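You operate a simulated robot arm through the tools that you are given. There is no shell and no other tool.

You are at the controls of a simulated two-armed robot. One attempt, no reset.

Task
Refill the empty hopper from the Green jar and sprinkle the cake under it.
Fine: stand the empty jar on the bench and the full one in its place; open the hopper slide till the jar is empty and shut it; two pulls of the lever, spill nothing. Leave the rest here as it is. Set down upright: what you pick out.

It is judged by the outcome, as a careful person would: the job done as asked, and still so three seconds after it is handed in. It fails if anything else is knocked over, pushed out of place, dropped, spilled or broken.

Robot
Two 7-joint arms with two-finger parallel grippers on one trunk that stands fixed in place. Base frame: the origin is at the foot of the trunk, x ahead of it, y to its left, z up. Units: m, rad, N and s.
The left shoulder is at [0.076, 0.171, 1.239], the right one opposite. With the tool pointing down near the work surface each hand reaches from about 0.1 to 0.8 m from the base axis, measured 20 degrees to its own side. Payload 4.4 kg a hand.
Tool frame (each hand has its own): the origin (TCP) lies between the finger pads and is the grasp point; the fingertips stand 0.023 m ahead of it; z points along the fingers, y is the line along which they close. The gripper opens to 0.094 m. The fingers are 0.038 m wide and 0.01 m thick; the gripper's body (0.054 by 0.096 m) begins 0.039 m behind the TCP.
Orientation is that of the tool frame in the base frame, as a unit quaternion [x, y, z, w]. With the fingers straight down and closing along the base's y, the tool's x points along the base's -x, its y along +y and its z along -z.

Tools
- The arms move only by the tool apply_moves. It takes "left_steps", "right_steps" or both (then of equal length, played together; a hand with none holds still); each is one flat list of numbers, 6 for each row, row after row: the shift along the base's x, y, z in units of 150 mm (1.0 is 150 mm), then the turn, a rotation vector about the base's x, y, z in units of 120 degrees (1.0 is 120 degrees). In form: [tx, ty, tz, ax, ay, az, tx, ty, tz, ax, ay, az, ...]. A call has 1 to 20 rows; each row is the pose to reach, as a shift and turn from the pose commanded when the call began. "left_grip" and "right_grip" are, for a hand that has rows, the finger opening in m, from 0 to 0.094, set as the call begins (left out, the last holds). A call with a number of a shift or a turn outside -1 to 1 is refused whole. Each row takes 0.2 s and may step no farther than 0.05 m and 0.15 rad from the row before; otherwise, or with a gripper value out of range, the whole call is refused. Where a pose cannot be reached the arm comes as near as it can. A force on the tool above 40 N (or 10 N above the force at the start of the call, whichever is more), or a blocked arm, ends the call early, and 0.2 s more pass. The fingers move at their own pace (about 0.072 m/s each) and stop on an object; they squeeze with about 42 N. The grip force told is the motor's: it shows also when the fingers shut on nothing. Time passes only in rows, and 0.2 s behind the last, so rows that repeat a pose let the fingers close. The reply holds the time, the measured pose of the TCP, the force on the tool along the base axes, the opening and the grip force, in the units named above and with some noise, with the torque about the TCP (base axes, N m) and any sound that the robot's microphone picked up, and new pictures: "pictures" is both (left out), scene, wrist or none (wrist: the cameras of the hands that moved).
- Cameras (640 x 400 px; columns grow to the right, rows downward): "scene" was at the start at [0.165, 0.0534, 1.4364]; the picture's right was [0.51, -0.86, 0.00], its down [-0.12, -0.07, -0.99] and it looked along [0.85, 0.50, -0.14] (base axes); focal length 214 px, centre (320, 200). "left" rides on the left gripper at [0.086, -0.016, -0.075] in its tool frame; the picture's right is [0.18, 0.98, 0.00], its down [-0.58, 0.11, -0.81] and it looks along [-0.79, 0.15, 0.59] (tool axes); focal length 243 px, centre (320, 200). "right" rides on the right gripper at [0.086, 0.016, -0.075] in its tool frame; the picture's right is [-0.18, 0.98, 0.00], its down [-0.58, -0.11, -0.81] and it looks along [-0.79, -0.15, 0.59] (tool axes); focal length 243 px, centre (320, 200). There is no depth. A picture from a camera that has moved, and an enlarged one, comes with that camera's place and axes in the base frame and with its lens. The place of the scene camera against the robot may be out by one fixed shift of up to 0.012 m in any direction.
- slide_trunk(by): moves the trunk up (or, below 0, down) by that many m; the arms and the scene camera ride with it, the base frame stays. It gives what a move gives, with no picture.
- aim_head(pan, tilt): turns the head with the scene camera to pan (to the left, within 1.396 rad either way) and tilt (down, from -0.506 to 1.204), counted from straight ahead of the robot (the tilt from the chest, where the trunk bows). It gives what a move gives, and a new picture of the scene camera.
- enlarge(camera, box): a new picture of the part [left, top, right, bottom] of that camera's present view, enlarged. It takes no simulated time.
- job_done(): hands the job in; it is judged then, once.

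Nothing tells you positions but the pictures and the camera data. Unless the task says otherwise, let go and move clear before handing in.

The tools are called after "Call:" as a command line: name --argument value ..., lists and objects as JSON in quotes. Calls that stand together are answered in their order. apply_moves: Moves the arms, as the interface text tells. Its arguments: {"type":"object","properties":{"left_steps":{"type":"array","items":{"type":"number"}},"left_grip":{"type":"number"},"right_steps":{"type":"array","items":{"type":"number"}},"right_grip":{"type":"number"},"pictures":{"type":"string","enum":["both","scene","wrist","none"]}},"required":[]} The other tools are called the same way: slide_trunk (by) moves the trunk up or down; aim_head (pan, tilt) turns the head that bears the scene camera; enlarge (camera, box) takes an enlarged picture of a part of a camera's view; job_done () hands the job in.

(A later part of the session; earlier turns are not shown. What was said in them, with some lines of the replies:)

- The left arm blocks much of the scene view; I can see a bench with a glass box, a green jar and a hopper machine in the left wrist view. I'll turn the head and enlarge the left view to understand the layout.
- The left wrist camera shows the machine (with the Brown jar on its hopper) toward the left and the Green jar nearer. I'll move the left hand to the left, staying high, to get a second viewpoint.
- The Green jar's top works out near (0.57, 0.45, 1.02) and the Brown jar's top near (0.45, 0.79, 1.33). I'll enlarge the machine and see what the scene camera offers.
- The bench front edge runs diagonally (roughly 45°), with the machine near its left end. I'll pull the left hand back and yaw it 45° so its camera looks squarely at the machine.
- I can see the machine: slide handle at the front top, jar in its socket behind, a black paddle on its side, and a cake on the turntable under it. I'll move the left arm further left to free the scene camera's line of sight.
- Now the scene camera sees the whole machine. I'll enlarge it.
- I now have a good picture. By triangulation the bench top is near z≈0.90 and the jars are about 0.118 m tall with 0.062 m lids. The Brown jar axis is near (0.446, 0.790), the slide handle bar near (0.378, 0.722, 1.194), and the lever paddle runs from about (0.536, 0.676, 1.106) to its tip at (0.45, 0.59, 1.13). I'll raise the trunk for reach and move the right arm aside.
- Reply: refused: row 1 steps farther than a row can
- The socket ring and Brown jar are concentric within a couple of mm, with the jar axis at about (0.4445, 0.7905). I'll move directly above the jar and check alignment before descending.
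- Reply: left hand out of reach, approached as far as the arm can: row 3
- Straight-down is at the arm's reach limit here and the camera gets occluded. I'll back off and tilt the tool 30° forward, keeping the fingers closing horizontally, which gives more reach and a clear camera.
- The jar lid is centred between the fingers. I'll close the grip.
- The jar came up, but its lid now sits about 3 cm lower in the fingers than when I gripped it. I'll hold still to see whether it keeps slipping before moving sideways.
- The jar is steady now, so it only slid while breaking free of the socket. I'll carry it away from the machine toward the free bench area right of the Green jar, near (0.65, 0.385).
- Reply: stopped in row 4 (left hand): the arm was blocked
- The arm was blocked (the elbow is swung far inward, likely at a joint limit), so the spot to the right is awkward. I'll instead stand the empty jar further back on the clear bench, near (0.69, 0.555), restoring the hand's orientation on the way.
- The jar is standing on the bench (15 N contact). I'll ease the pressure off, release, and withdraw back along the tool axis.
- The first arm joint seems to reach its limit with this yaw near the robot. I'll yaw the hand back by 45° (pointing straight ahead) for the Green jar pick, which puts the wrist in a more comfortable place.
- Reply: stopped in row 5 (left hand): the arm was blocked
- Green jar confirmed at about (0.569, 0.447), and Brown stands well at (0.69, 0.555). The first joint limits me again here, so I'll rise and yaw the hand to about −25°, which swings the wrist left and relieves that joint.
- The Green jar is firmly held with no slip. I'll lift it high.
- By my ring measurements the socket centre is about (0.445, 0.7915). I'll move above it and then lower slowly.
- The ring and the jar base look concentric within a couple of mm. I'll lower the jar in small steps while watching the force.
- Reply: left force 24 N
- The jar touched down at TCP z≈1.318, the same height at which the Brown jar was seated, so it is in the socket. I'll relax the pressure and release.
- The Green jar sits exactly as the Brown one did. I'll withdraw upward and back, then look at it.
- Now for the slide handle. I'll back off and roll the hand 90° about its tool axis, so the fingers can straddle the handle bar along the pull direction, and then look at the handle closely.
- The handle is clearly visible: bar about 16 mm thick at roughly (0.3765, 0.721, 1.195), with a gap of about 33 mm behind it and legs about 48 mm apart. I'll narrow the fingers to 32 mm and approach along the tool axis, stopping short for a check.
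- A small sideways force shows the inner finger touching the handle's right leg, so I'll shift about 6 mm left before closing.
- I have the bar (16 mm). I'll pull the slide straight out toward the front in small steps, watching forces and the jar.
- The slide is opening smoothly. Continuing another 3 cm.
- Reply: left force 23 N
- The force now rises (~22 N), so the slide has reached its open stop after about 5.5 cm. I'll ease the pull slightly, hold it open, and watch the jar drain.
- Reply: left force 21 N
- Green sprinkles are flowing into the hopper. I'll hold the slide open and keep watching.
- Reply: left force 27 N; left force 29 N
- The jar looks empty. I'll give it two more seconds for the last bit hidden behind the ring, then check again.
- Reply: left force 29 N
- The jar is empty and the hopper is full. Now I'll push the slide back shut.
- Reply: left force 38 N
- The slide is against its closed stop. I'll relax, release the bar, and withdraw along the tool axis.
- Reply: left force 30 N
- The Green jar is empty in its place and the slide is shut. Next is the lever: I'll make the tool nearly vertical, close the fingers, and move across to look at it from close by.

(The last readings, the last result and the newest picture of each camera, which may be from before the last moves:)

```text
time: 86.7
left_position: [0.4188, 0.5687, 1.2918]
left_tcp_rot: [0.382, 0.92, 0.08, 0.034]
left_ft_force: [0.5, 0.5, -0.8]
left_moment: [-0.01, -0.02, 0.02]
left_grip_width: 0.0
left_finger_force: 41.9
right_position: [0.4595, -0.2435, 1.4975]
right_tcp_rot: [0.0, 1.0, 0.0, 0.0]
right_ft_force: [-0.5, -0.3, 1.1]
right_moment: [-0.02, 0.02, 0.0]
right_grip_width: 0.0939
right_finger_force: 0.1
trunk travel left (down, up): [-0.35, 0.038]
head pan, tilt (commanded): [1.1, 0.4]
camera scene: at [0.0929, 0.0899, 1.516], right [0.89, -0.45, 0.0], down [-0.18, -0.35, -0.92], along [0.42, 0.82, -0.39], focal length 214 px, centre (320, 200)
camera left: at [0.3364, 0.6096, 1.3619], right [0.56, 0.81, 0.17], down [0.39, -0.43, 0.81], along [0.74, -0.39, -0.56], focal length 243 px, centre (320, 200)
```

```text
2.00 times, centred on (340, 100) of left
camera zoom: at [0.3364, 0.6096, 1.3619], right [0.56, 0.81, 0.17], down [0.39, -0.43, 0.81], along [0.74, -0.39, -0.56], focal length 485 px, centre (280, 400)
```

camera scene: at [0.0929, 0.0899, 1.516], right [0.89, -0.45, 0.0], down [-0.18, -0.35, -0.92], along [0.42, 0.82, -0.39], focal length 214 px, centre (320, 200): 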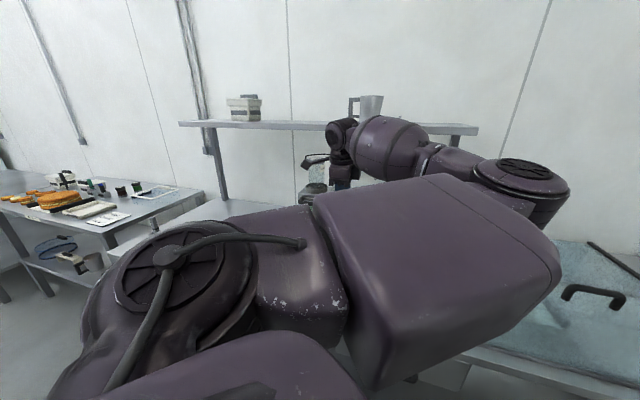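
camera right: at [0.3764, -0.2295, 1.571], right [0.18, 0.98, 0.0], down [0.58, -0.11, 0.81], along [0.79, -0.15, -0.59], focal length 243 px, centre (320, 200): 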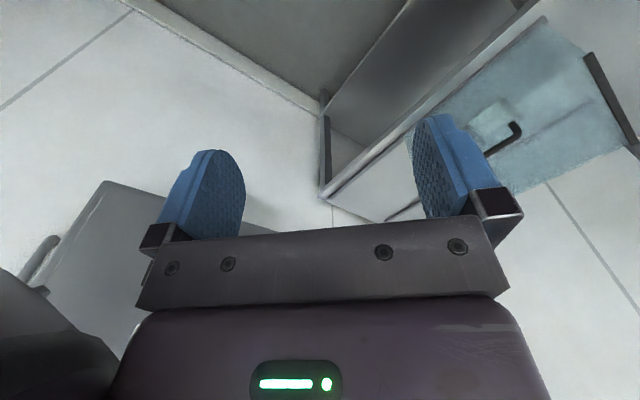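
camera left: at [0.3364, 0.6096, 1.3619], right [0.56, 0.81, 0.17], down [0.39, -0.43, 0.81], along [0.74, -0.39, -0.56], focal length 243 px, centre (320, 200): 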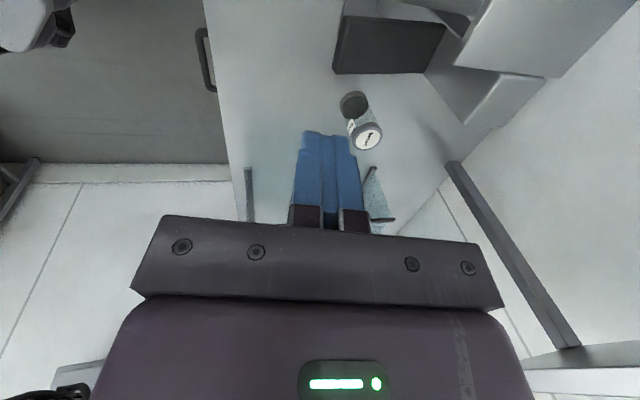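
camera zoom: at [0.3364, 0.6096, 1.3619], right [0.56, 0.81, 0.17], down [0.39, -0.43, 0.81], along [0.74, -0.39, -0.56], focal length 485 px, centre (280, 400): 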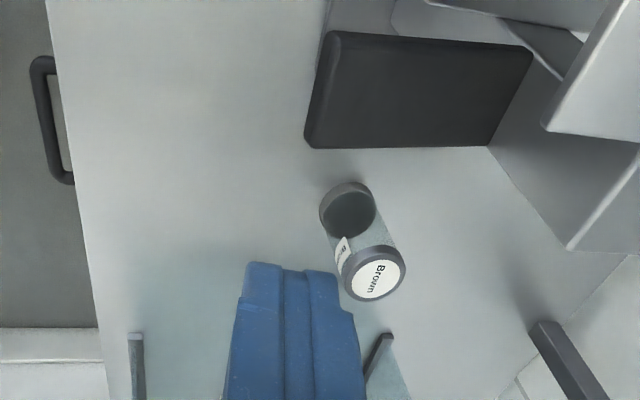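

Call:
apply_moves --left_steps '[0.09, 0.08, -0.1, 0, 0, 0, 0.18, 0.16, -0.3, 0, 0, 0, 0.25, 0.22, -0.5, 0, 0, 0, 0.272, 0.244, -0.68, 0, 0, 0, 0.272, 0.244, -0.68, 0, 0, 0]' --pictures "both"

Call:
enlarge --camera "left" --box '[200, 0, 480, 230]'

```text
time: 87.9
left_position: [0.4611, 0.6051, 1.1883]
left_tcp_rot: [0.382, 0.92, 0.081, 0.033]
left_ft_force: [-1.1, -0.7, 1.3]
left_moment: [0.02, -0.02, 0.0]
left_grip_width: 0.0
left_finger_force: 41.6
right_position: [0.4594, -0.2457, 1.4975]
right_tcp_rot: [0.0, 1.0, -0.001, 0.001]
right_ft_force: [-0.2, 0.1, 0.1]
right_moment: [0.0, 0.0, 0.01]
right_grip_width: 0.0941
right_finger_force: 0.0
trunk travel left (down, up): [-0.35, 0.038]
head pan, tilt (commanded): [1.1, 0.4]
camera scene: at [0.093, 0.0884, 1.5161], right [0.89, -0.45, 0.0], down [-0.18, -0.35, -0.92], along [0.42, 0.82, -0.39], focal length 214 px, centre (320, 200)
camera left: at [0.379, 0.645, 1.2601], right [0.56, 0.81, 0.17], down [0.39, -0.44, 0.81], along [0.74, -0.39, -0.56], focal length 243 px, centre (320, 200)
```

scene: 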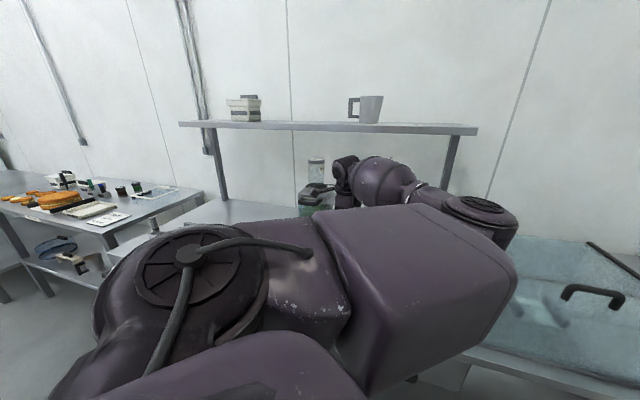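
left: 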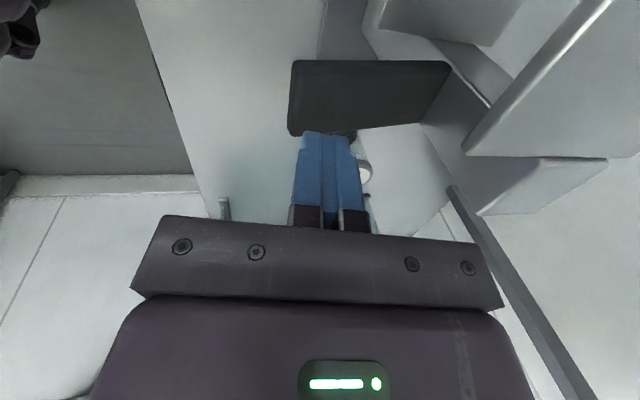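

```text
1.74 times, centred on (340, 115) of left
camera zoom: at [0.379, 0.645, 1.2601], right [0.56, 0.81, 0.17], down [0.39, -0.44, 0.81], along [0.74, -0.39, -0.56], focal length 422 px, centre (285, 348)
```

zoom: 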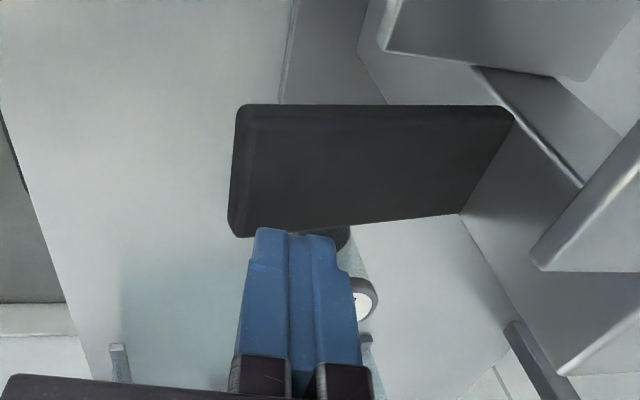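

The fingertips are over the lever paddle (tip edge at z≈1.133). I'll come down onto it and press gradually, watching the force and sound.

Call:
apply_moves --left_steps '[0, 0, -0.08, 0, 0, 0, 0, 0, -0.16, 0, 0, 0, 0, 0, -0.2, 0, 0, 0, 0, 0, -0.23, 0, 0, 0, 0, 0, -0.26, 0, 0, 0]' --pictures "wrist"

Call:
enlarge --camera "left" --box '[200, 0, 480, 230]'

```text
time: 89.1
left_position: [0.4608, 0.6044, 1.1517]
left_tcp_rot: [0.382, 0.92, 0.08, 0.034]
left_ft_force: [-0.7, -0.5, 0.8]
left_moment: [-0.04, 0.04, 0.0]
left_grip_width: 0.0
left_finger_force: 42.3
right_position: [0.4589, -0.2448, 1.4978]
right_tcp_rot: [0.0, 1.0, 0.0, 0.0]
right_ft_force: [-0.1, 0.1, -0.1]
right_moment: [-0.02, -0.03, 0.0]
right_grip_width: 0.0938
right_finger_force: 0.0
trunk travel left (down, up): [-0.35, 0.038]
head pan, tilt (commanded): [1.1, 0.4]
camera left: at [0.3782, 0.6448, 1.2222], right [0.56, 0.81, 0.17], down [0.39, -0.43, 0.81], along [0.74, -0.39, -0.56], focal length 243 px, centre (320, 200)
```

left: 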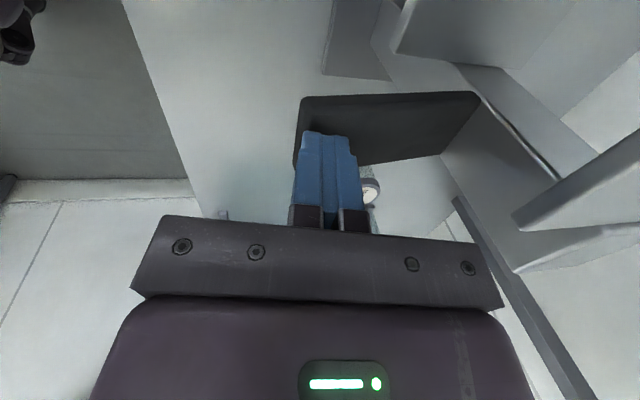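

```text
1.74 times, centred on (340, 115) of left
camera zoom: at [0.3782, 0.6448, 1.2222], right [0.56, 0.81, 0.17], down [0.39, -0.43, 0.81], along [0.74, -0.39, -0.56], focal length 422 px, centre (285, 348)
```

zoom: 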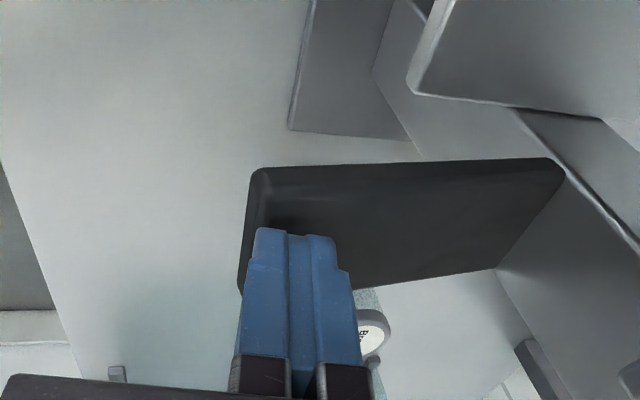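

Call:
apply_moves --left_steps '[0, 0, -0.027, 0, 0, 0, 0, 0, -0.053, 0, 0, 0, 0, 0, -0.08, 0, 0, 0, 0, 0, -0.107, 0, 0, 0]' --pictures "wrist"

Call:
enlarge --camera "left" --box '[200, 0, 480, 230]'

```text
time: 90.1
left_position: [0.4584, 0.6045, 1.1353]
left_tcp_rot: [0.382, 0.92, 0.081, 0.033]
left_ft_force: [-0.1, -1.0, 1.2]
left_moment: [0.0, 0.03, 0.01]
left_grip_width: 0.0
left_finger_force: 42.2
right_position: [0.4602, -0.2447, 1.4983]
right_tcp_rot: [0.0, 1.0, 0.0, 0.0]
right_ft_force: [-0.4, 0.0, 0.9]
right_moment: [0.01, -0.01, -0.01]
right_grip_width: 0.0941
right_finger_force: 0.0
trunk travel left (down, up): [-0.35, 0.038]
head pan, tilt (commanded): [1.1, 0.4]
camera left: at [0.3772, 0.6458, 1.2054], right [0.56, 0.81, 0.17], down [0.39, -0.43, 0.81], along [0.74, -0.39, -0.56], focal length 243 px, centre (320, 200)
```

left: 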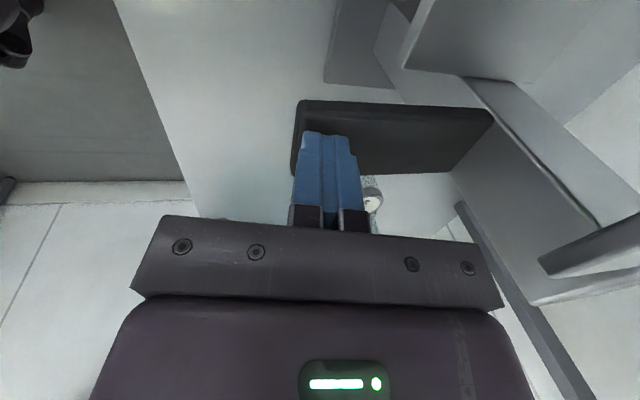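

```text
1.74 times, centred on (340, 115) of left
camera zoom: at [0.3772, 0.6458, 1.2054], right [0.56, 0.81, 0.17], down [0.39, -0.43, 0.81], along [0.74, -0.39, -0.56], focal length 422 px, centre (285, 348)
```

zoom: 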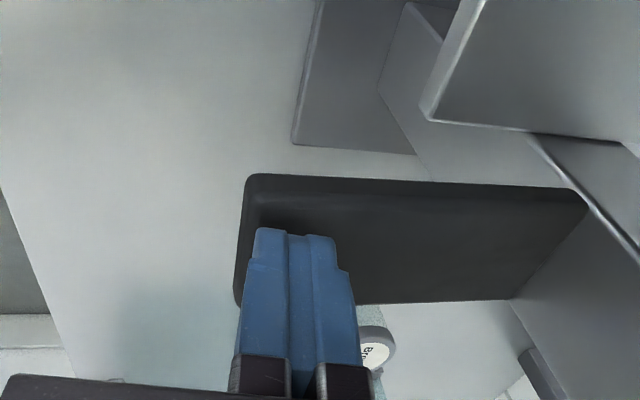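

The lever is moving down with a very light force. I continue to press toward its stop.

Call:
apply_moves --left_steps '[0, 0, -0.027, 0, 0, 0, 0, 0, -0.053, 0, 0, 0, 0, 0, -0.08, 0, 0, 0, 0, 0, -0.107, 0, 0, 0]' --pictures "wrist"

Call:
enlarge --camera "left" --box '[200, 0, 480, 230]'

```text
time: 91.1
left_position: [0.4583, 0.6061, 1.1204]
left_tcp_rot: [0.382, 0.92, 0.08, 0.034]
left_ft_force: [-1.4, 0.6, 1.1]
left_moment: [0.0, 0.02, 0.0]
left_grip_width: 0.0001
left_finger_force: 42.2
right_position: [0.4593, -0.2452, 1.4976]
right_tcp_rot: [0.001, 1.0, 0.0, 0.0]
right_ft_force: [-0.9, 0.2, -1.2]
right_moment: [0.02, 0.01, -0.05]
right_grip_width: 0.0939
right_finger_force: 0.1
trunk travel left (down, up): [-0.35, 0.038]
head pan, tilt (commanded): [1.1, 0.4]
camera left: at [0.3778, 0.6467, 1.1898], right [0.56, 0.81, 0.17], down [0.39, -0.43, 0.81], along [0.74, -0.39, -0.56], focal length 243 px, centre (320, 200)
```

left: 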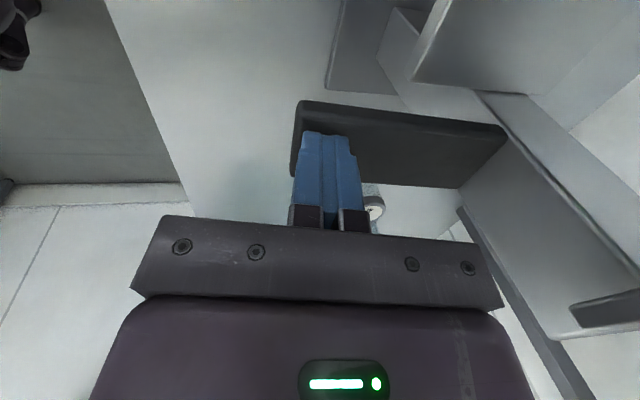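

```text
1.74 times, centred on (340, 115) of left
camera zoom: at [0.3778, 0.6467, 1.1898], right [0.56, 0.81, 0.17], down [0.39, -0.43, 0.81], along [0.74, -0.39, -0.56], focal length 422 px, centre (285, 348)
```

zoom: 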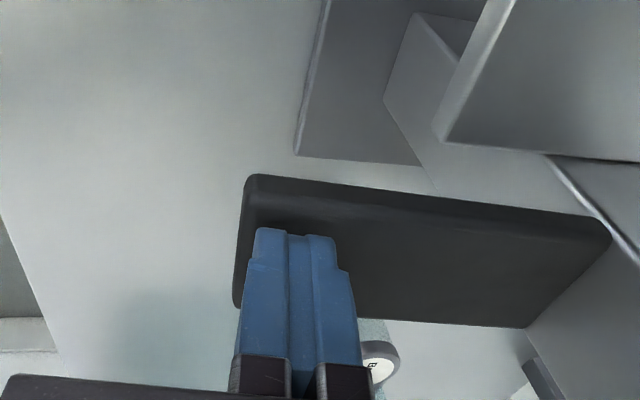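

Call:
apply_moves --left_steps '[0, 0, -0.027, 0, 0, 0, 0, 0, -0.053, 0, 0, 0, 0, 0, -0.08, 0, 0, 0, 0, 0, -0.107, 0, 0, 0]' --pictures "wrist"

Call:
enlarge --camera "left" --box '[200, 0, 480, 230]'

```text
time: 92.1
left_position: [0.4603, 0.6055, 1.1078]
left_tcp_rot: [0.382, 0.92, 0.083, 0.034]
left_ft_force: [2.9, 3.7, 23.2]
left_moment: [0.23, -0.25, -0.02]
left_grip_width: 0.0
left_finger_force: 42.1
right_position: [0.4592, -0.2462, 1.4983]
right_tcp_rot: [0.0, 1.0, 0.001, 0.0]
right_ft_force: [0.2, 0.0, -0.5]
right_moment: [0.0, -0.01, 0.0]
right_grip_width: 0.094
right_finger_force: 0.1
trunk travel left (down, up): [-0.35, 0.038]
head pan, tilt (commanded): [1.1, 0.4]
camera left: at [0.3781, 0.6462, 1.1772], right [0.55, 0.81, 0.18], down [0.38, -0.44, 0.81], along [0.74, -0.38, -0.56], focal length 243 px, centre (320, 200)
```

left: 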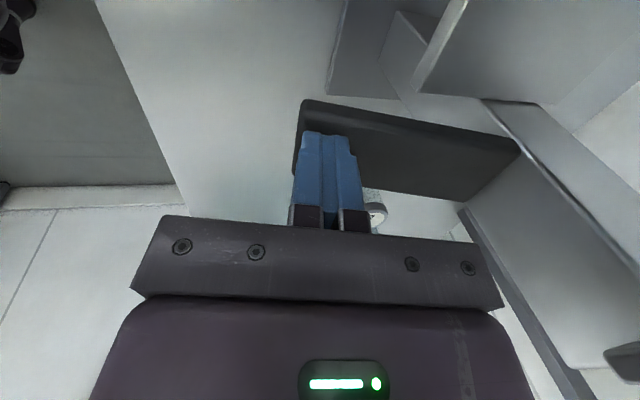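

```text
1.74 times, centred on (340, 115) of left
camera zoom: at [0.3781, 0.6462, 1.1772], right [0.55, 0.81, 0.18], down [0.38, -0.44, 0.81], along [0.74, -0.38, -0.56], focal length 422 px, centre (285, 348)
```

zoom: 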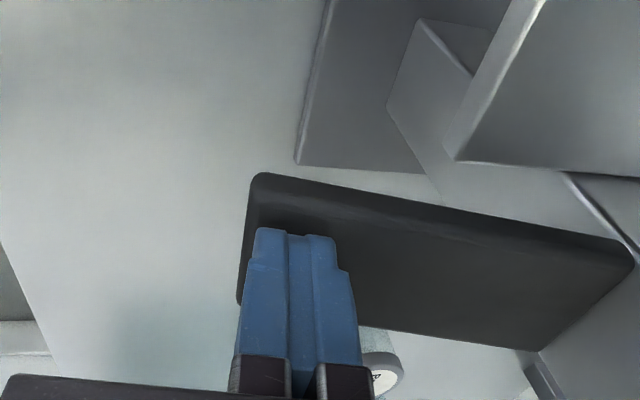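

The lever reached its bottom stop (23 N): that's the first pull. Now I'll rise slowly and see whether the lever springs back.

Call:
apply_moves --left_steps '[0, 0, 0.05, 0, 0, 0, 0, 0, 0.1, 0, 0, 0, 0, 0, 0.15, 0, 0, 0, 0, 0, 0.2, 0, 0, 0, 0, 0, 0.25, 0, 0, 0]' --pictures "wrist"

Call:
enlarge --camera "left" --box '[200, 0, 480, 230]'

```text
time: 93.3
left_position: [0.4591, 0.6052, 1.1404]
left_tcp_rot: [0.382, 0.92, 0.081, 0.033]
left_ft_force: [1.6, 0.5, 1.0]
left_moment: [-0.02, -0.02, -0.02]
left_grip_width: 0.0
left_finger_force: 42.3
right_position: [0.459, -0.2451, 1.4964]
right_tcp_rot: [0.0, 1.0, 0.0, 0.001]
right_ft_force: [-0.2, 0.8, 0.2]
right_moment: [0.02, 0.03, 0.02]
right_grip_width: 0.094
right_finger_force: 0.0
trunk travel left (down, up): [-0.35, 0.038]
head pan, tilt (commanded): [1.1, 0.4]
camera left: at [0.3777, 0.6468, 1.2104], right [0.56, 0.81, 0.17], down [0.39, -0.43, 0.81], along [0.74, -0.39, -0.56], focal length 243 px, centre (320, 200)
```

left: 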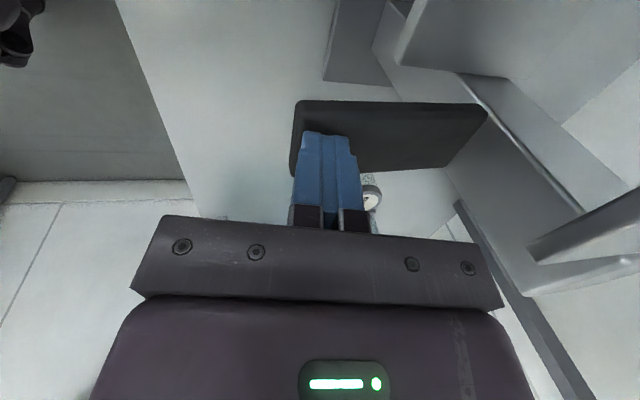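

```text
1.74 times, centred on (340, 115) of left
camera zoom: at [0.3777, 0.6468, 1.2104], right [0.56, 0.81, 0.17], down [0.39, -0.43, 0.81], along [0.74, -0.39, -0.56], focal length 422 px, centre (285, 348)
```

zoom: 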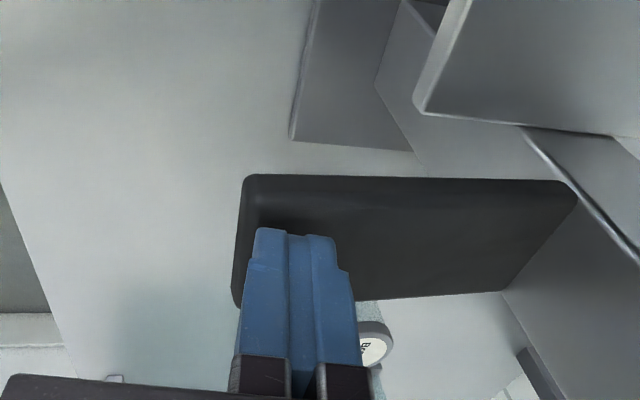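

The lever is sprung and follows the fingers up. I'll rise fully clear so it returns to its rest, and check before the second pull.

Call:
apply_moves --left_steps '[0, 0, 0.08, 0, 0, 0, 0, 0, 0.16, 0, 0, 0, 0, 0, 0.24, 0, 0, 0, 0, 0, 0.32, 0, 0, 0, 0, 0, 0.32, 0, 0, 0]' --pictures "both"

Call:
enlarge --camera "left" --box '[200, 0, 480, 230]'

Call:
enlarge --camera "scene" --box '[270, 140, 370, 220]'

```text
time: 94.5
left_position: [0.46, 0.6056, 1.1895]
left_tcp_rot: [0.382, 0.92, 0.081, 0.034]
left_ft_force: [0.5, 0.3, -0.2]
left_moment: [0.01, -0.02, -0.02]
left_grip_width: 0.0
left_finger_force: 41.8
right_position: [0.46, -0.2458, 1.4985]
right_tcp_rot: [0.0, 1.0, -0.001, 0.0]
right_ft_force: [0.5, -0.4, -0.5]
right_moment: [-0.01, 0.0, -0.01]
right_grip_width: 0.094
right_finger_force: 0.2
trunk travel left (down, up): [-0.35, 0.038]
head pan, tilt (commanded): [1.1, 0.4]
camera scene: at [0.0934, 0.089, 1.516], right [0.89, -0.45, 0.0], down [-0.18, -0.35, -0.92], along [0.42, 0.82, -0.39], focal length 214 px, centre (320, 200)
camera left: at [0.3788, 0.6465, 1.2601], right [0.56, 0.81, 0.17], down [0.39, -0.43, 0.81], along [0.74, -0.39, -0.56], focal length 243 px, centre (320, 200)
```

scene: 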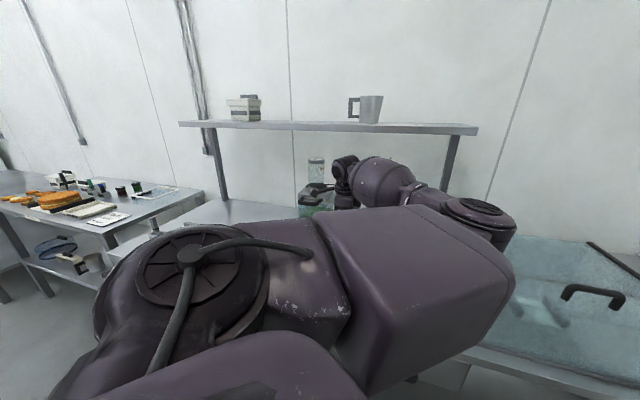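
left: 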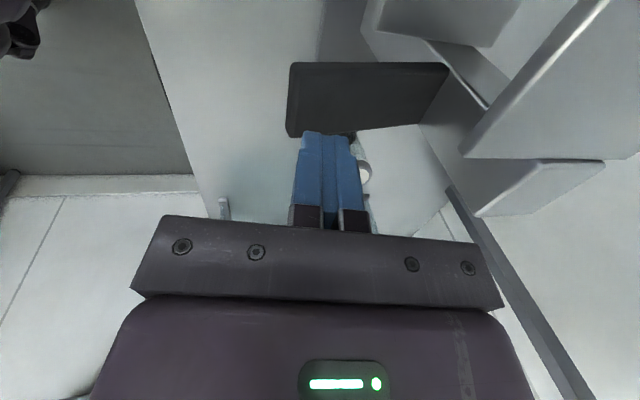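

```text
1.74 times, centred on (340, 115) of left
camera zoom: at [0.3788, 0.6465, 1.2601], right [0.56, 0.81, 0.17], down [0.39, -0.43, 0.81], along [0.74, -0.39, -0.56], focal length 422 px, centre (285, 348)
```

zoom: 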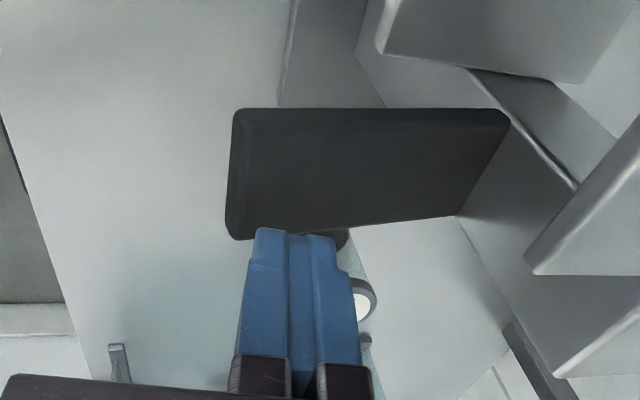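

```text
5.00 times, centred on (320, 180) of scene
camera zoom: at [0.0934, 0.089, 1.516], right [0.89, -0.45, 0.0], down [-0.18, -0.35, -0.92], along [0.42, 0.82, -0.39], focal length 1072 px, centre (320, 300)
```

zoom: 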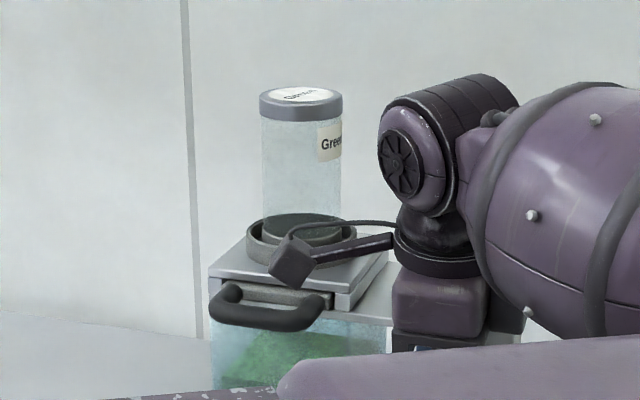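

The lever is back at rest. Now the second pull, at the same pace, down to the stop and back up.

Call:
apply_moves --left_steps '[0, 0, -0.12, 0, 0, 0, 0, 0, -0.22, 0, 0, 0, 0, 0, -0.26, 0, 0, 0, 0, 0, -0.29, 0, 0, 0, 0, 0, -0.32, 0, 0, 0, 0, 0, -0.35, 0, 0, 0, 0, 0, -0.38, 0, 0, 0, 0, 0, -0.41, 0, 0, 0, 0, 0, -0.44, 0, 0, 0, 0, 0, -0.47, 0, 0, 0, 0, 0, -0.5, 0, 0, 0, 0, 0, -0.53, 0, 0, 0, 0, 0, -0.56, 0, 0, 0, 0, 0, -0.585, 0, 0, 0, 0, 0, -0.585, 0, 0, 0]' --pictures "wrist"

Call:
enlarge --camera "left" --box '[200, 0, 480, 230]'

```text
time: 97.7
left_position: [0.4608, 0.605, 1.1064]
left_tcp_rot: [0.382, 0.92, 0.085, 0.035]
left_ft_force: [8.5, 6.8, 36.5]
left_moment: [0.29, -0.57, 0.05]
left_grip_width: 0.0
left_finger_force: 42.2
right_position: [0.4584, -0.2468, 1.4977]
right_tcp_rot: [0.0, 1.0, 0.001, 0.001]
right_ft_force: [0.2, -0.1, 0.6]
right_moment: [0.03, 0.0, -0.03]
right_grip_width: 0.0939
right_finger_force: 0.0
trunk travel left (down, up): [-0.35, 0.038]
head pan, tilt (commanded): [1.1, 0.4]
camera left: at [0.3784, 0.6454, 1.1763], right [0.55, 0.81, 0.18], down [0.38, -0.44, 0.81], along [0.74, -0.38, -0.56], focal length 243 px, centre (320, 200)
```

left: 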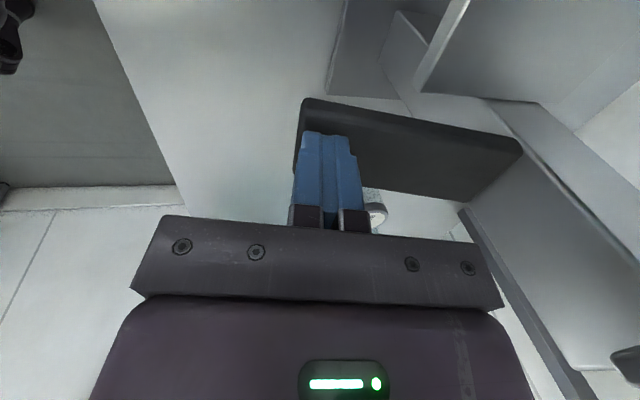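

```text
1.74 times, centred on (340, 115) of left
camera zoom: at [0.3784, 0.6454, 1.1763], right [0.55, 0.81, 0.18], down [0.38, -0.44, 0.81], along [0.74, -0.38, -0.56], focal length 422 px, centre (285, 348)
```

zoom: 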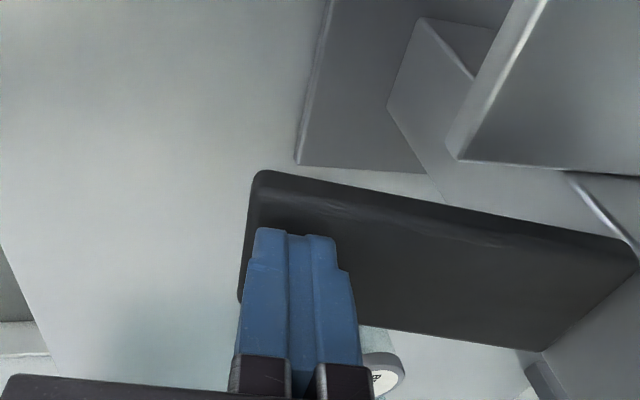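

Call:
apply_moves --left_steps '[0, 0, 0.04, 0, 0, 0, 0, 0, 0.08, 0, 0, 0, 0, 0, 0.13, 0, 0, 0, 0, 0, 0.18, 0, 0, 0, 0, 0, 0.24, 0, 0, 0, 0, 0, 0.3, 0, 0, 0, 0, 0, 0.38, 0, 0, 0, 0, 0, 0.46, 0, 0, 0, 0, 0, 0.56, 0, 0, 0, 0, 0, 0.66, 0, 0, 0, 0, 0, 0.8, 0, 0, 0, 0, 0, 0.8, 0, 0, 0]' --pictures "both"

Call:
enlarge --camera "left" --box '[200, 0, 480, 230]'

```text
time: 100.3
left_position: [0.4612, 0.6064, 1.219]
left_tcp_rot: [0.382, 0.92, 0.079, 0.033]
left_ft_force: [-0.3, 0.1, 0.2]
left_moment: [-0.02, 0.01, 0.02]
left_grip_width: 0.0
left_finger_force: 41.9
right_position: [0.4606, -0.2447, 1.4978]
right_tcp_rot: [0.0, 1.0, 0.001, 0.0]
right_ft_force: [1.3, -0.4, 0.0]
right_moment: [0.0, 0.0, 0.01]
right_grip_width: 0.0939
right_finger_force: 0.1
trunk travel left (down, up): [-0.35, 0.038]
head pan, tilt (commanded): [1.1, 0.4]
camera scene: at [0.0935, 0.0891, 1.5159], right [0.89, -0.45, 0.0], down [-0.18, -0.35, -0.92], along [0.42, 0.82, -0.39], focal length 214 px, centre (320, 200)
camera left: at [0.3799, 0.6472, 1.2893], right [0.56, 0.81, 0.17], down [0.39, -0.43, 0.81], along [0.74, -0.39, -0.56], focal length 243 px, centre (320, 200)
```

scene: 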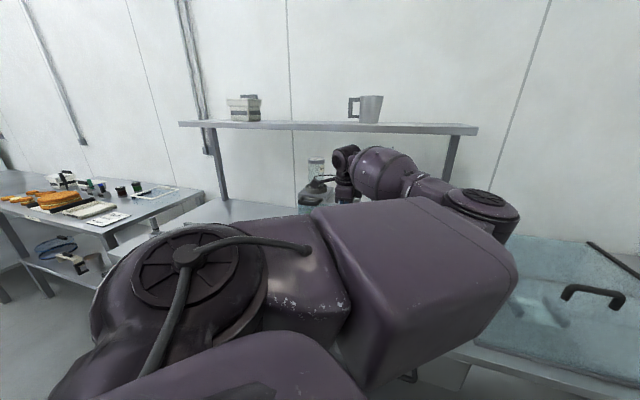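
left: 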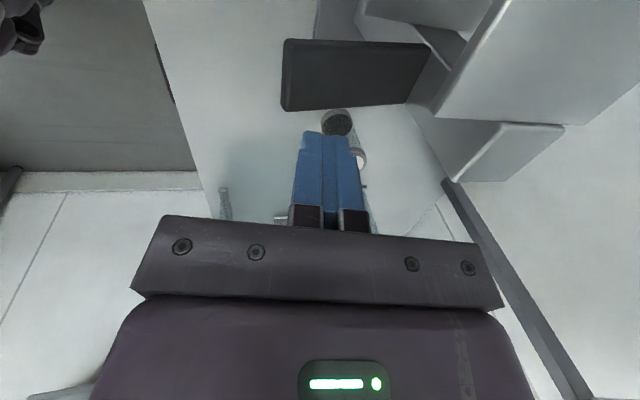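

```text
1.74 times, centred on (340, 115) of left
camera zoom: at [0.3799, 0.6472, 1.2893], right [0.56, 0.81, 0.17], down [0.39, -0.43, 0.81], along [0.74, -0.39, -0.56], focal length 422 px, centre (285, 348)
```

zoom: 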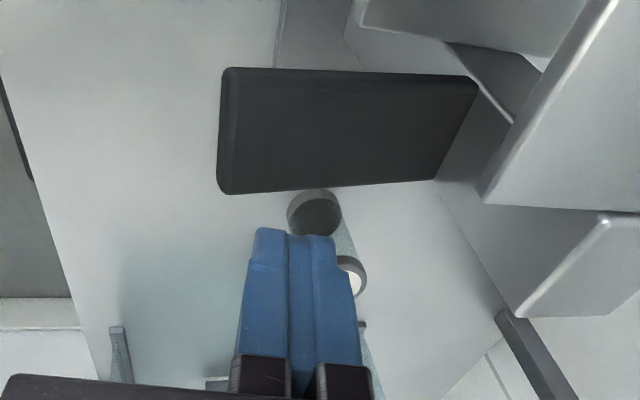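

Both pulls are done and the lever is back at rest. I'll withdraw the left arm up, back and away to the left so the scene camera can inspect everything.

Call:
apply_moves --left_steps '[-0.08, -0.08, 0.15, 0, 0, 0, -0.18, -0.18, 0.35, 0, 0, 0, -0.28, -0.28, 0.55, 0, 0, 0, -0.38, -0.38, 0.75, 0, 0, 0, -0.48, -0.45, 0.95, 0, 0, 0, -0.48, -0.45, 0.95, 0, 0, 0]' --pictures "wrist"

Call:
apply_moves --left_steps '[-0.2, 0.15, 0.05, 0, 0, 0, -0.4, 0.3, 0.1, 0, 0, 0, -0.6, 0.45, 0.15, 0, 0, 0, -0.8, 0.6, 0.2, 0, 0, 0, -1.0, 0.75, 0.2, 0, 0, 0]' --pictures "wrist"

```text
time: 101.7
left_position: [0.389, 0.5371, 1.3653]
left_tcp_rot: [0.382, 0.92, 0.079, 0.033]
left_ft_force: [0.4, -0.3, -0.7]
left_moment: [-0.05, 0.02, -0.02]
left_grip_width: 0.0001
left_finger_force: 42.5
right_position: [0.4593, -0.2443, 1.4982]
right_tcp_rot: [0.0, 1.0, 0.0, -0.001]
right_ft_force: [-0.2, -0.3, 0.2]
right_moment: [-0.03, -0.01, -0.01]
right_grip_width: 0.0938
right_finger_force: 0.0
trunk travel left (down, up): [-0.35, 0.038]
head pan, tilt (commanded): [1.1, 0.4]
camera left: at [0.3068, 0.5784, 1.4355], right [0.56, 0.81, 0.17], down [0.39, -0.43, 0.81], along [0.74, -0.39, -0.56], focal length 243 px, centre (320, 200)
```

left: 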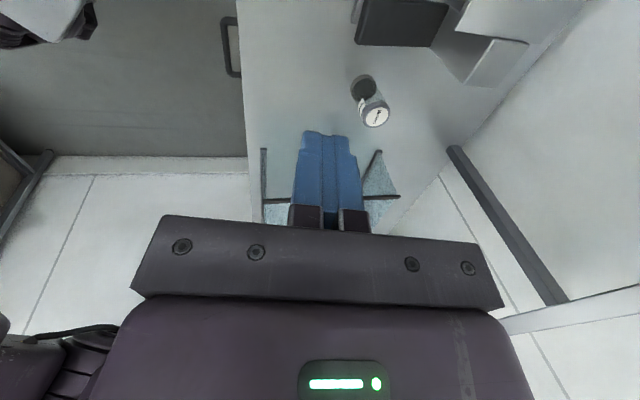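

```text
time: 102.9
left_position: [0.2345, 0.6519, 1.392]
left_tcp_rot: [0.382, 0.92, 0.08, 0.033]
left_ft_force: [-0.2, 0.5, 0.1]
left_moment: [0.04, -0.02, 0.03]
left_grip_width: 0.0001
left_finger_force: 41.7
right_position: [0.4591, -0.2426, 1.4975]
right_tcp_rot: [-0.001, 1.0, 0.0, 0.0]
right_ft_force: [0.7, 0.5, -0.3]
right_moment: [-0.03, -0.02, -0.01]
right_grip_width: 0.0942
right_finger_force: 0.1
trunk travel left (down, up): [-0.35, 0.038]
head pan, tilt (commanded): [1.1, 0.4]
camera left: at [0.1535, 0.6927, 1.4629], right [0.56, 0.81, 0.17], down [0.39, -0.43, 0.81], along [0.74, -0.39, -0.56], focal length 243 px, centre (320, 200)
```

left: 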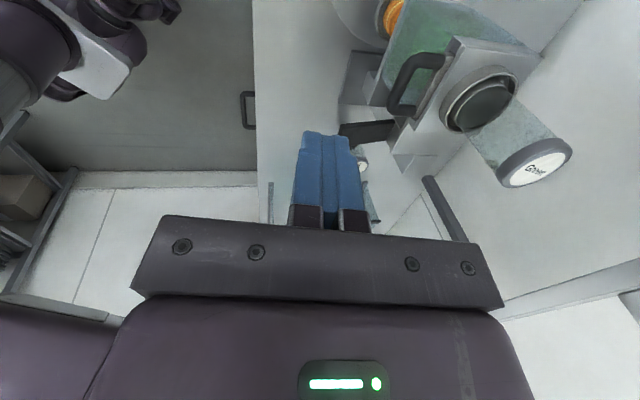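

Call:
apply_moves --left_steps '[-0.25, 0.1, 0, 0, 0, 0, -0.5, 0.2, 0, 0, 0, 0, -0.75, 0.3, 0, 0, 0, 0, -1.0, 0.4, 0, 0, 0, 0]' --pictures "none"

Call:
apply_moves --left_steps '[-0.25, 0.1, 0, 0, 0, 0, -0.5, 0.2, 0, 0, 0, 0, -0.75, 0.3, 0, 0, 0, 0, -1.0, 0.4, 0, 0, 0, 0]' --pictures "none"

Call:
apply_moves --left_steps '[-0.25, 0, 0, 0, 0, 0, -0.5, 0, 0, 0, 0, 0, -0.75, 0, 0, 0, 0, 0, -0.75, 0, 0, 0, 0, 0]' --pictures "both"

```text
time: 103.9
left_position: [0.087, 0.7105, 1.3942]
left_tcp_rot: [0.382, 0.92, 0.081, 0.034]
left_ft_force: [-0.5, 0.4, -0.7]
left_moment: [-0.04, -0.08, -0.01]
left_grip_width: 0.0
left_finger_force: 42.3
right_position: [0.4583, -0.2434, 1.4979]
right_tcp_rot: [0.0, 1.0, 0.0, 0.0]
right_ft_force: [-0.5, 0.5, 0.9]
right_moment: [0.02, 0.0, 0.01]
right_grip_width: 0.0943
right_finger_force: 0.1
trunk travel left (down, up): [-0.35, 0.038]
head pan, tilt (commanded): [1.1, 0.4]
```

```text
time: 104.9
left_position: [-0.0644, 0.7705, 1.3949]
left_tcp_rot: [0.381, 0.92, 0.08, 0.034]
left_ft_force: [0.7, -0.4, -0.1]
left_moment: [0.0, 0.0, 0.03]
left_grip_width: 0.0
left_finger_force: 41.7
right_position: [0.4584, -0.2438, 1.4977]
right_tcp_rot: [0.0, 1.0, 0.0, 0.001]
right_ft_force: [0.1, -0.1, 1.0]
right_moment: [-0.03, -0.01, 0.02]
right_grip_width: 0.094
right_finger_force: 0.1
trunk travel left (down, up): [-0.35, 0.038]
head pan, tilt (commanded): [1.1, 0.4]
```

```text
time: 105.9
left_position: [-0.1719, 0.7698, 1.3967]
left_tcp_rot: [0.382, 0.92, 0.08, 0.032]
left_ft_force: [0.4, 0.3, 0.3]
left_moment: [-0.05, 0.04, 0.01]
left_grip_width: 0.0001
left_finger_force: 42.0
right_position: [0.4616, -0.245, 1.497]
right_tcp_rot: [0.0, 1.0, 0.0, 0.0]
right_ft_force: [0.4, -0.2, -0.6]
right_moment: [0.02, 0.02, 0.0]
right_grip_width: 0.0944
right_finger_force: 0.2
trunk travel left (down, up): [-0.35, 0.038]
head pan, tilt (commanded): [1.1, 0.4]
camera scene: at [0.0949, 0.0885, 1.5159], right [0.89, -0.45, 0.0], down [-0.18, -0.35, -0.92], along [0.42, 0.82, -0.39], focal length 214 px, centre (320, 200)
camera left: at [-0.2534, 0.8095, 1.4654], right [0.56, 0.81, 0.17], down [0.39, -0.44, 0.81], along [0.73, -0.39, -0.56], focal length 243 px, centre (320, 200)
```

scene: 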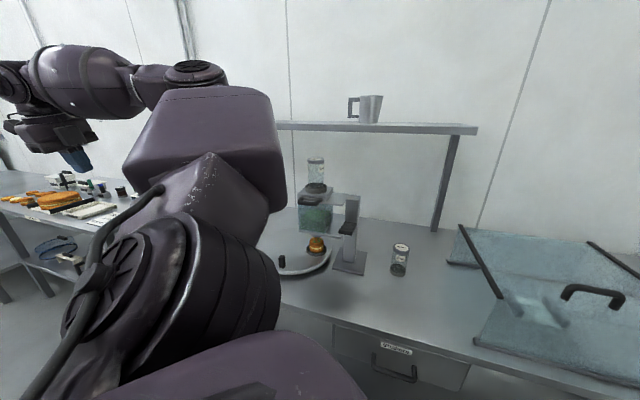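
left: 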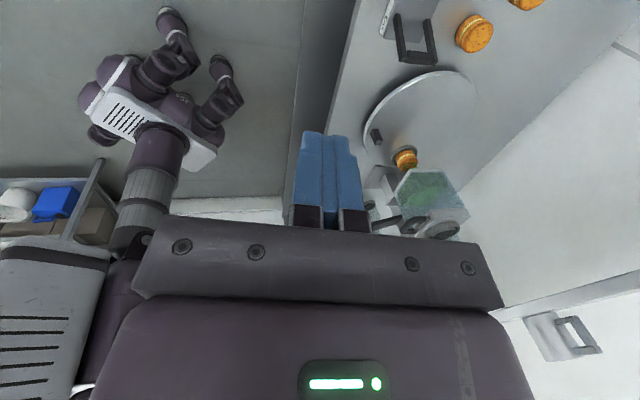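

Call:
enlarge --camera "scene" --box '[280, 145, 420, 290]'

Call:
enlarge --camera "scene" --box '[285, 215, 365, 275]'

Call:
enlarge --camera "left" --box '[350, 60, 490, 250]'

```text
2.76 times, centred on (350, 218) of scene
camera zoom: at [0.0949, 0.0885, 1.5159], right [0.89, -0.45, 0.0], down [-0.18, -0.35, -0.92], along [0.42, 0.82, -0.39], focal length 592 px, centre (237, 152)
```

zoom: 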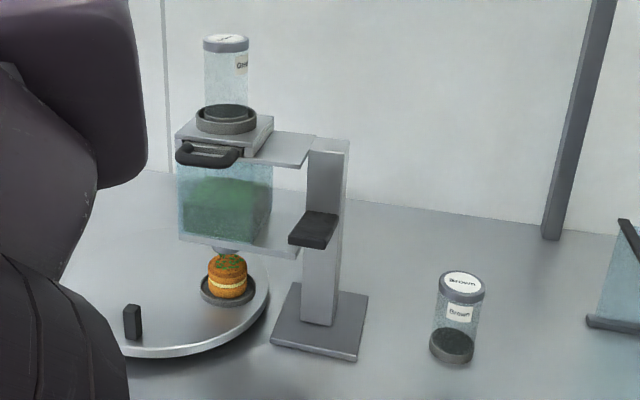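

```text
6.67 times, centred on (325, 245) of scene
camera zoom: at [0.0949, 0.0885, 1.5159], right [0.89, -0.45, 0.0], down [-0.18, -0.35, -0.92], along [0.42, 0.82, -0.39], focal length 1430 px, centre (287, -100)
```

zoom: 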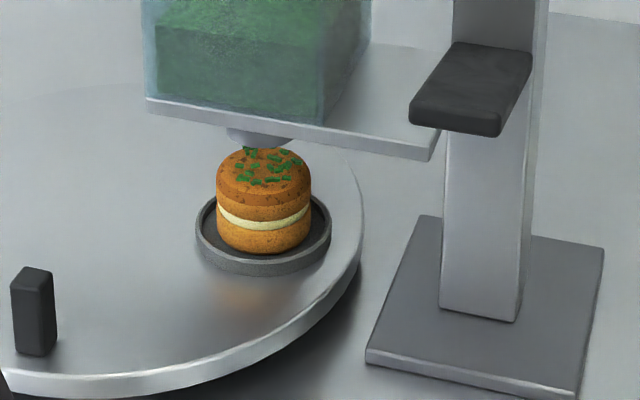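

```text
2.11 times, centred on (420, 155) of left
camera zoom: at [-0.2534, 0.8095, 1.4654], right [0.56, 0.81, 0.17], down [0.39, -0.44, 0.81], along [0.73, -0.39, -0.56], focal length 511 px, centre (110, 295)
```

zoom: 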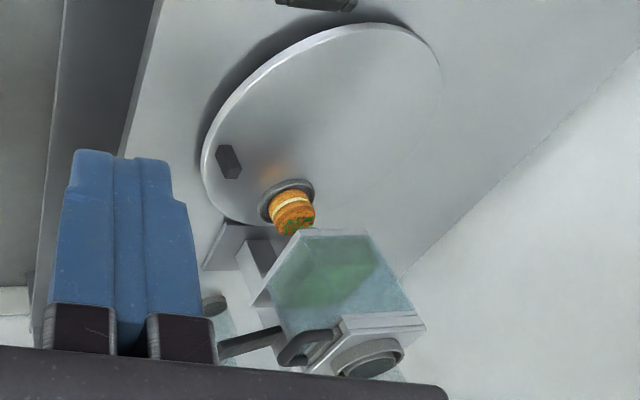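

Call:
enlarge --camera "scene" --box '[285, 145, 365, 205]'

Call:
enlarge --camera "scene" --box '[300, 230, 340, 260]'

Call:
enlarge --camera "scene" --box '[370, 230, 430, 290]'

```text
6.67 times, centred on (325, 175) of scene
camera zoom: at [0.0949, 0.0885, 1.5159], right [0.89, -0.45, 0.0], down [-0.18, -0.35, -0.92], along [0.42, 0.82, -0.39], focal length 1430 px, centre (287, 367)
```

zoom: 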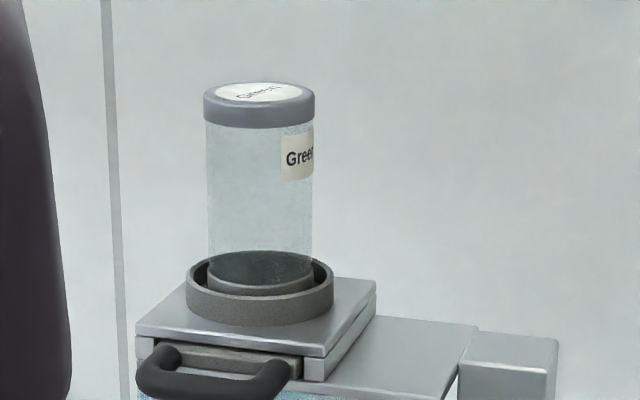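

```text
13.33 times, centred on (320, 245) of scene
camera zoom: at [0.0949, 0.0885, 1.5159], right [0.89, -0.45, 0.0], down [-0.18, -0.35, -0.92], along [0.42, 0.82, -0.39], focal length 2860 px, centre (320, -400)
```

zoom: 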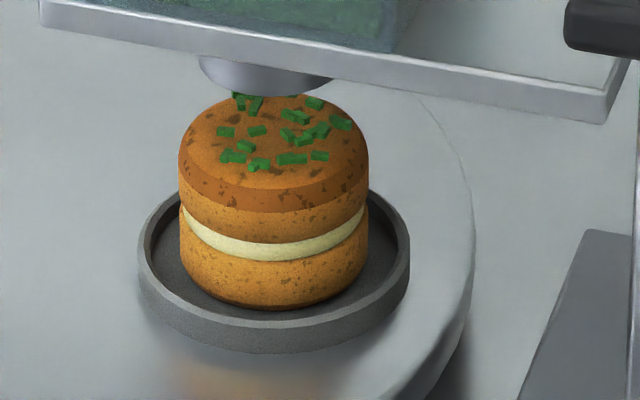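

```text
6.67 times, centred on (400, 260) of scene
camera zoom: at [0.0949, 0.0885, 1.5159], right [0.89, -0.45, 0.0], down [-0.18, -0.35, -0.92], along [0.42, 0.82, -0.39], focal length 1430 px, centre (-213, -200)
```

zoom: 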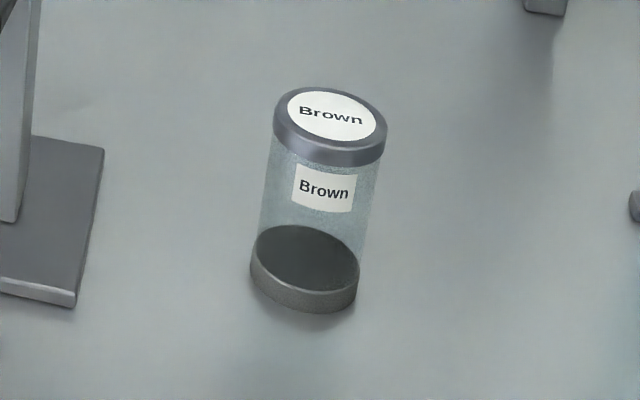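

The hopper holds the green sprinkles, and the empty Green jar stands upright in its socket with the slide shut and the lever at rest. The cake has been sprinkled with nothing spilled around it, the empty Brown jar stands upright on the bench, and both arms are clear. I'm handing the job in.

Call:
job_done

```text
The job is handed in.
```

I refilled the hopper from the Green jar and sprinkled the cake under it. The job is handed in.

- **Jars:** the empty Brown jar stands upright on the bench, clear of everything else. The Green jar is in its place on the hopper.
- **Slide:** I held it open until the Green jar looked empty, then pushed it back to its closed stop.
- **Lever:** two full pulls down to the stop. It sprang back to rest after each.
- **Cake:** it has green sprinkles on top, and I saw none on the dish, turntable or bench.

While I was lifting the Brown jar out, it slipped about 3 cm in the gripper before it came free. It stayed held and was set down without trouble. I saw nothing else moved or knocked over, and both arms are clear of the bench.
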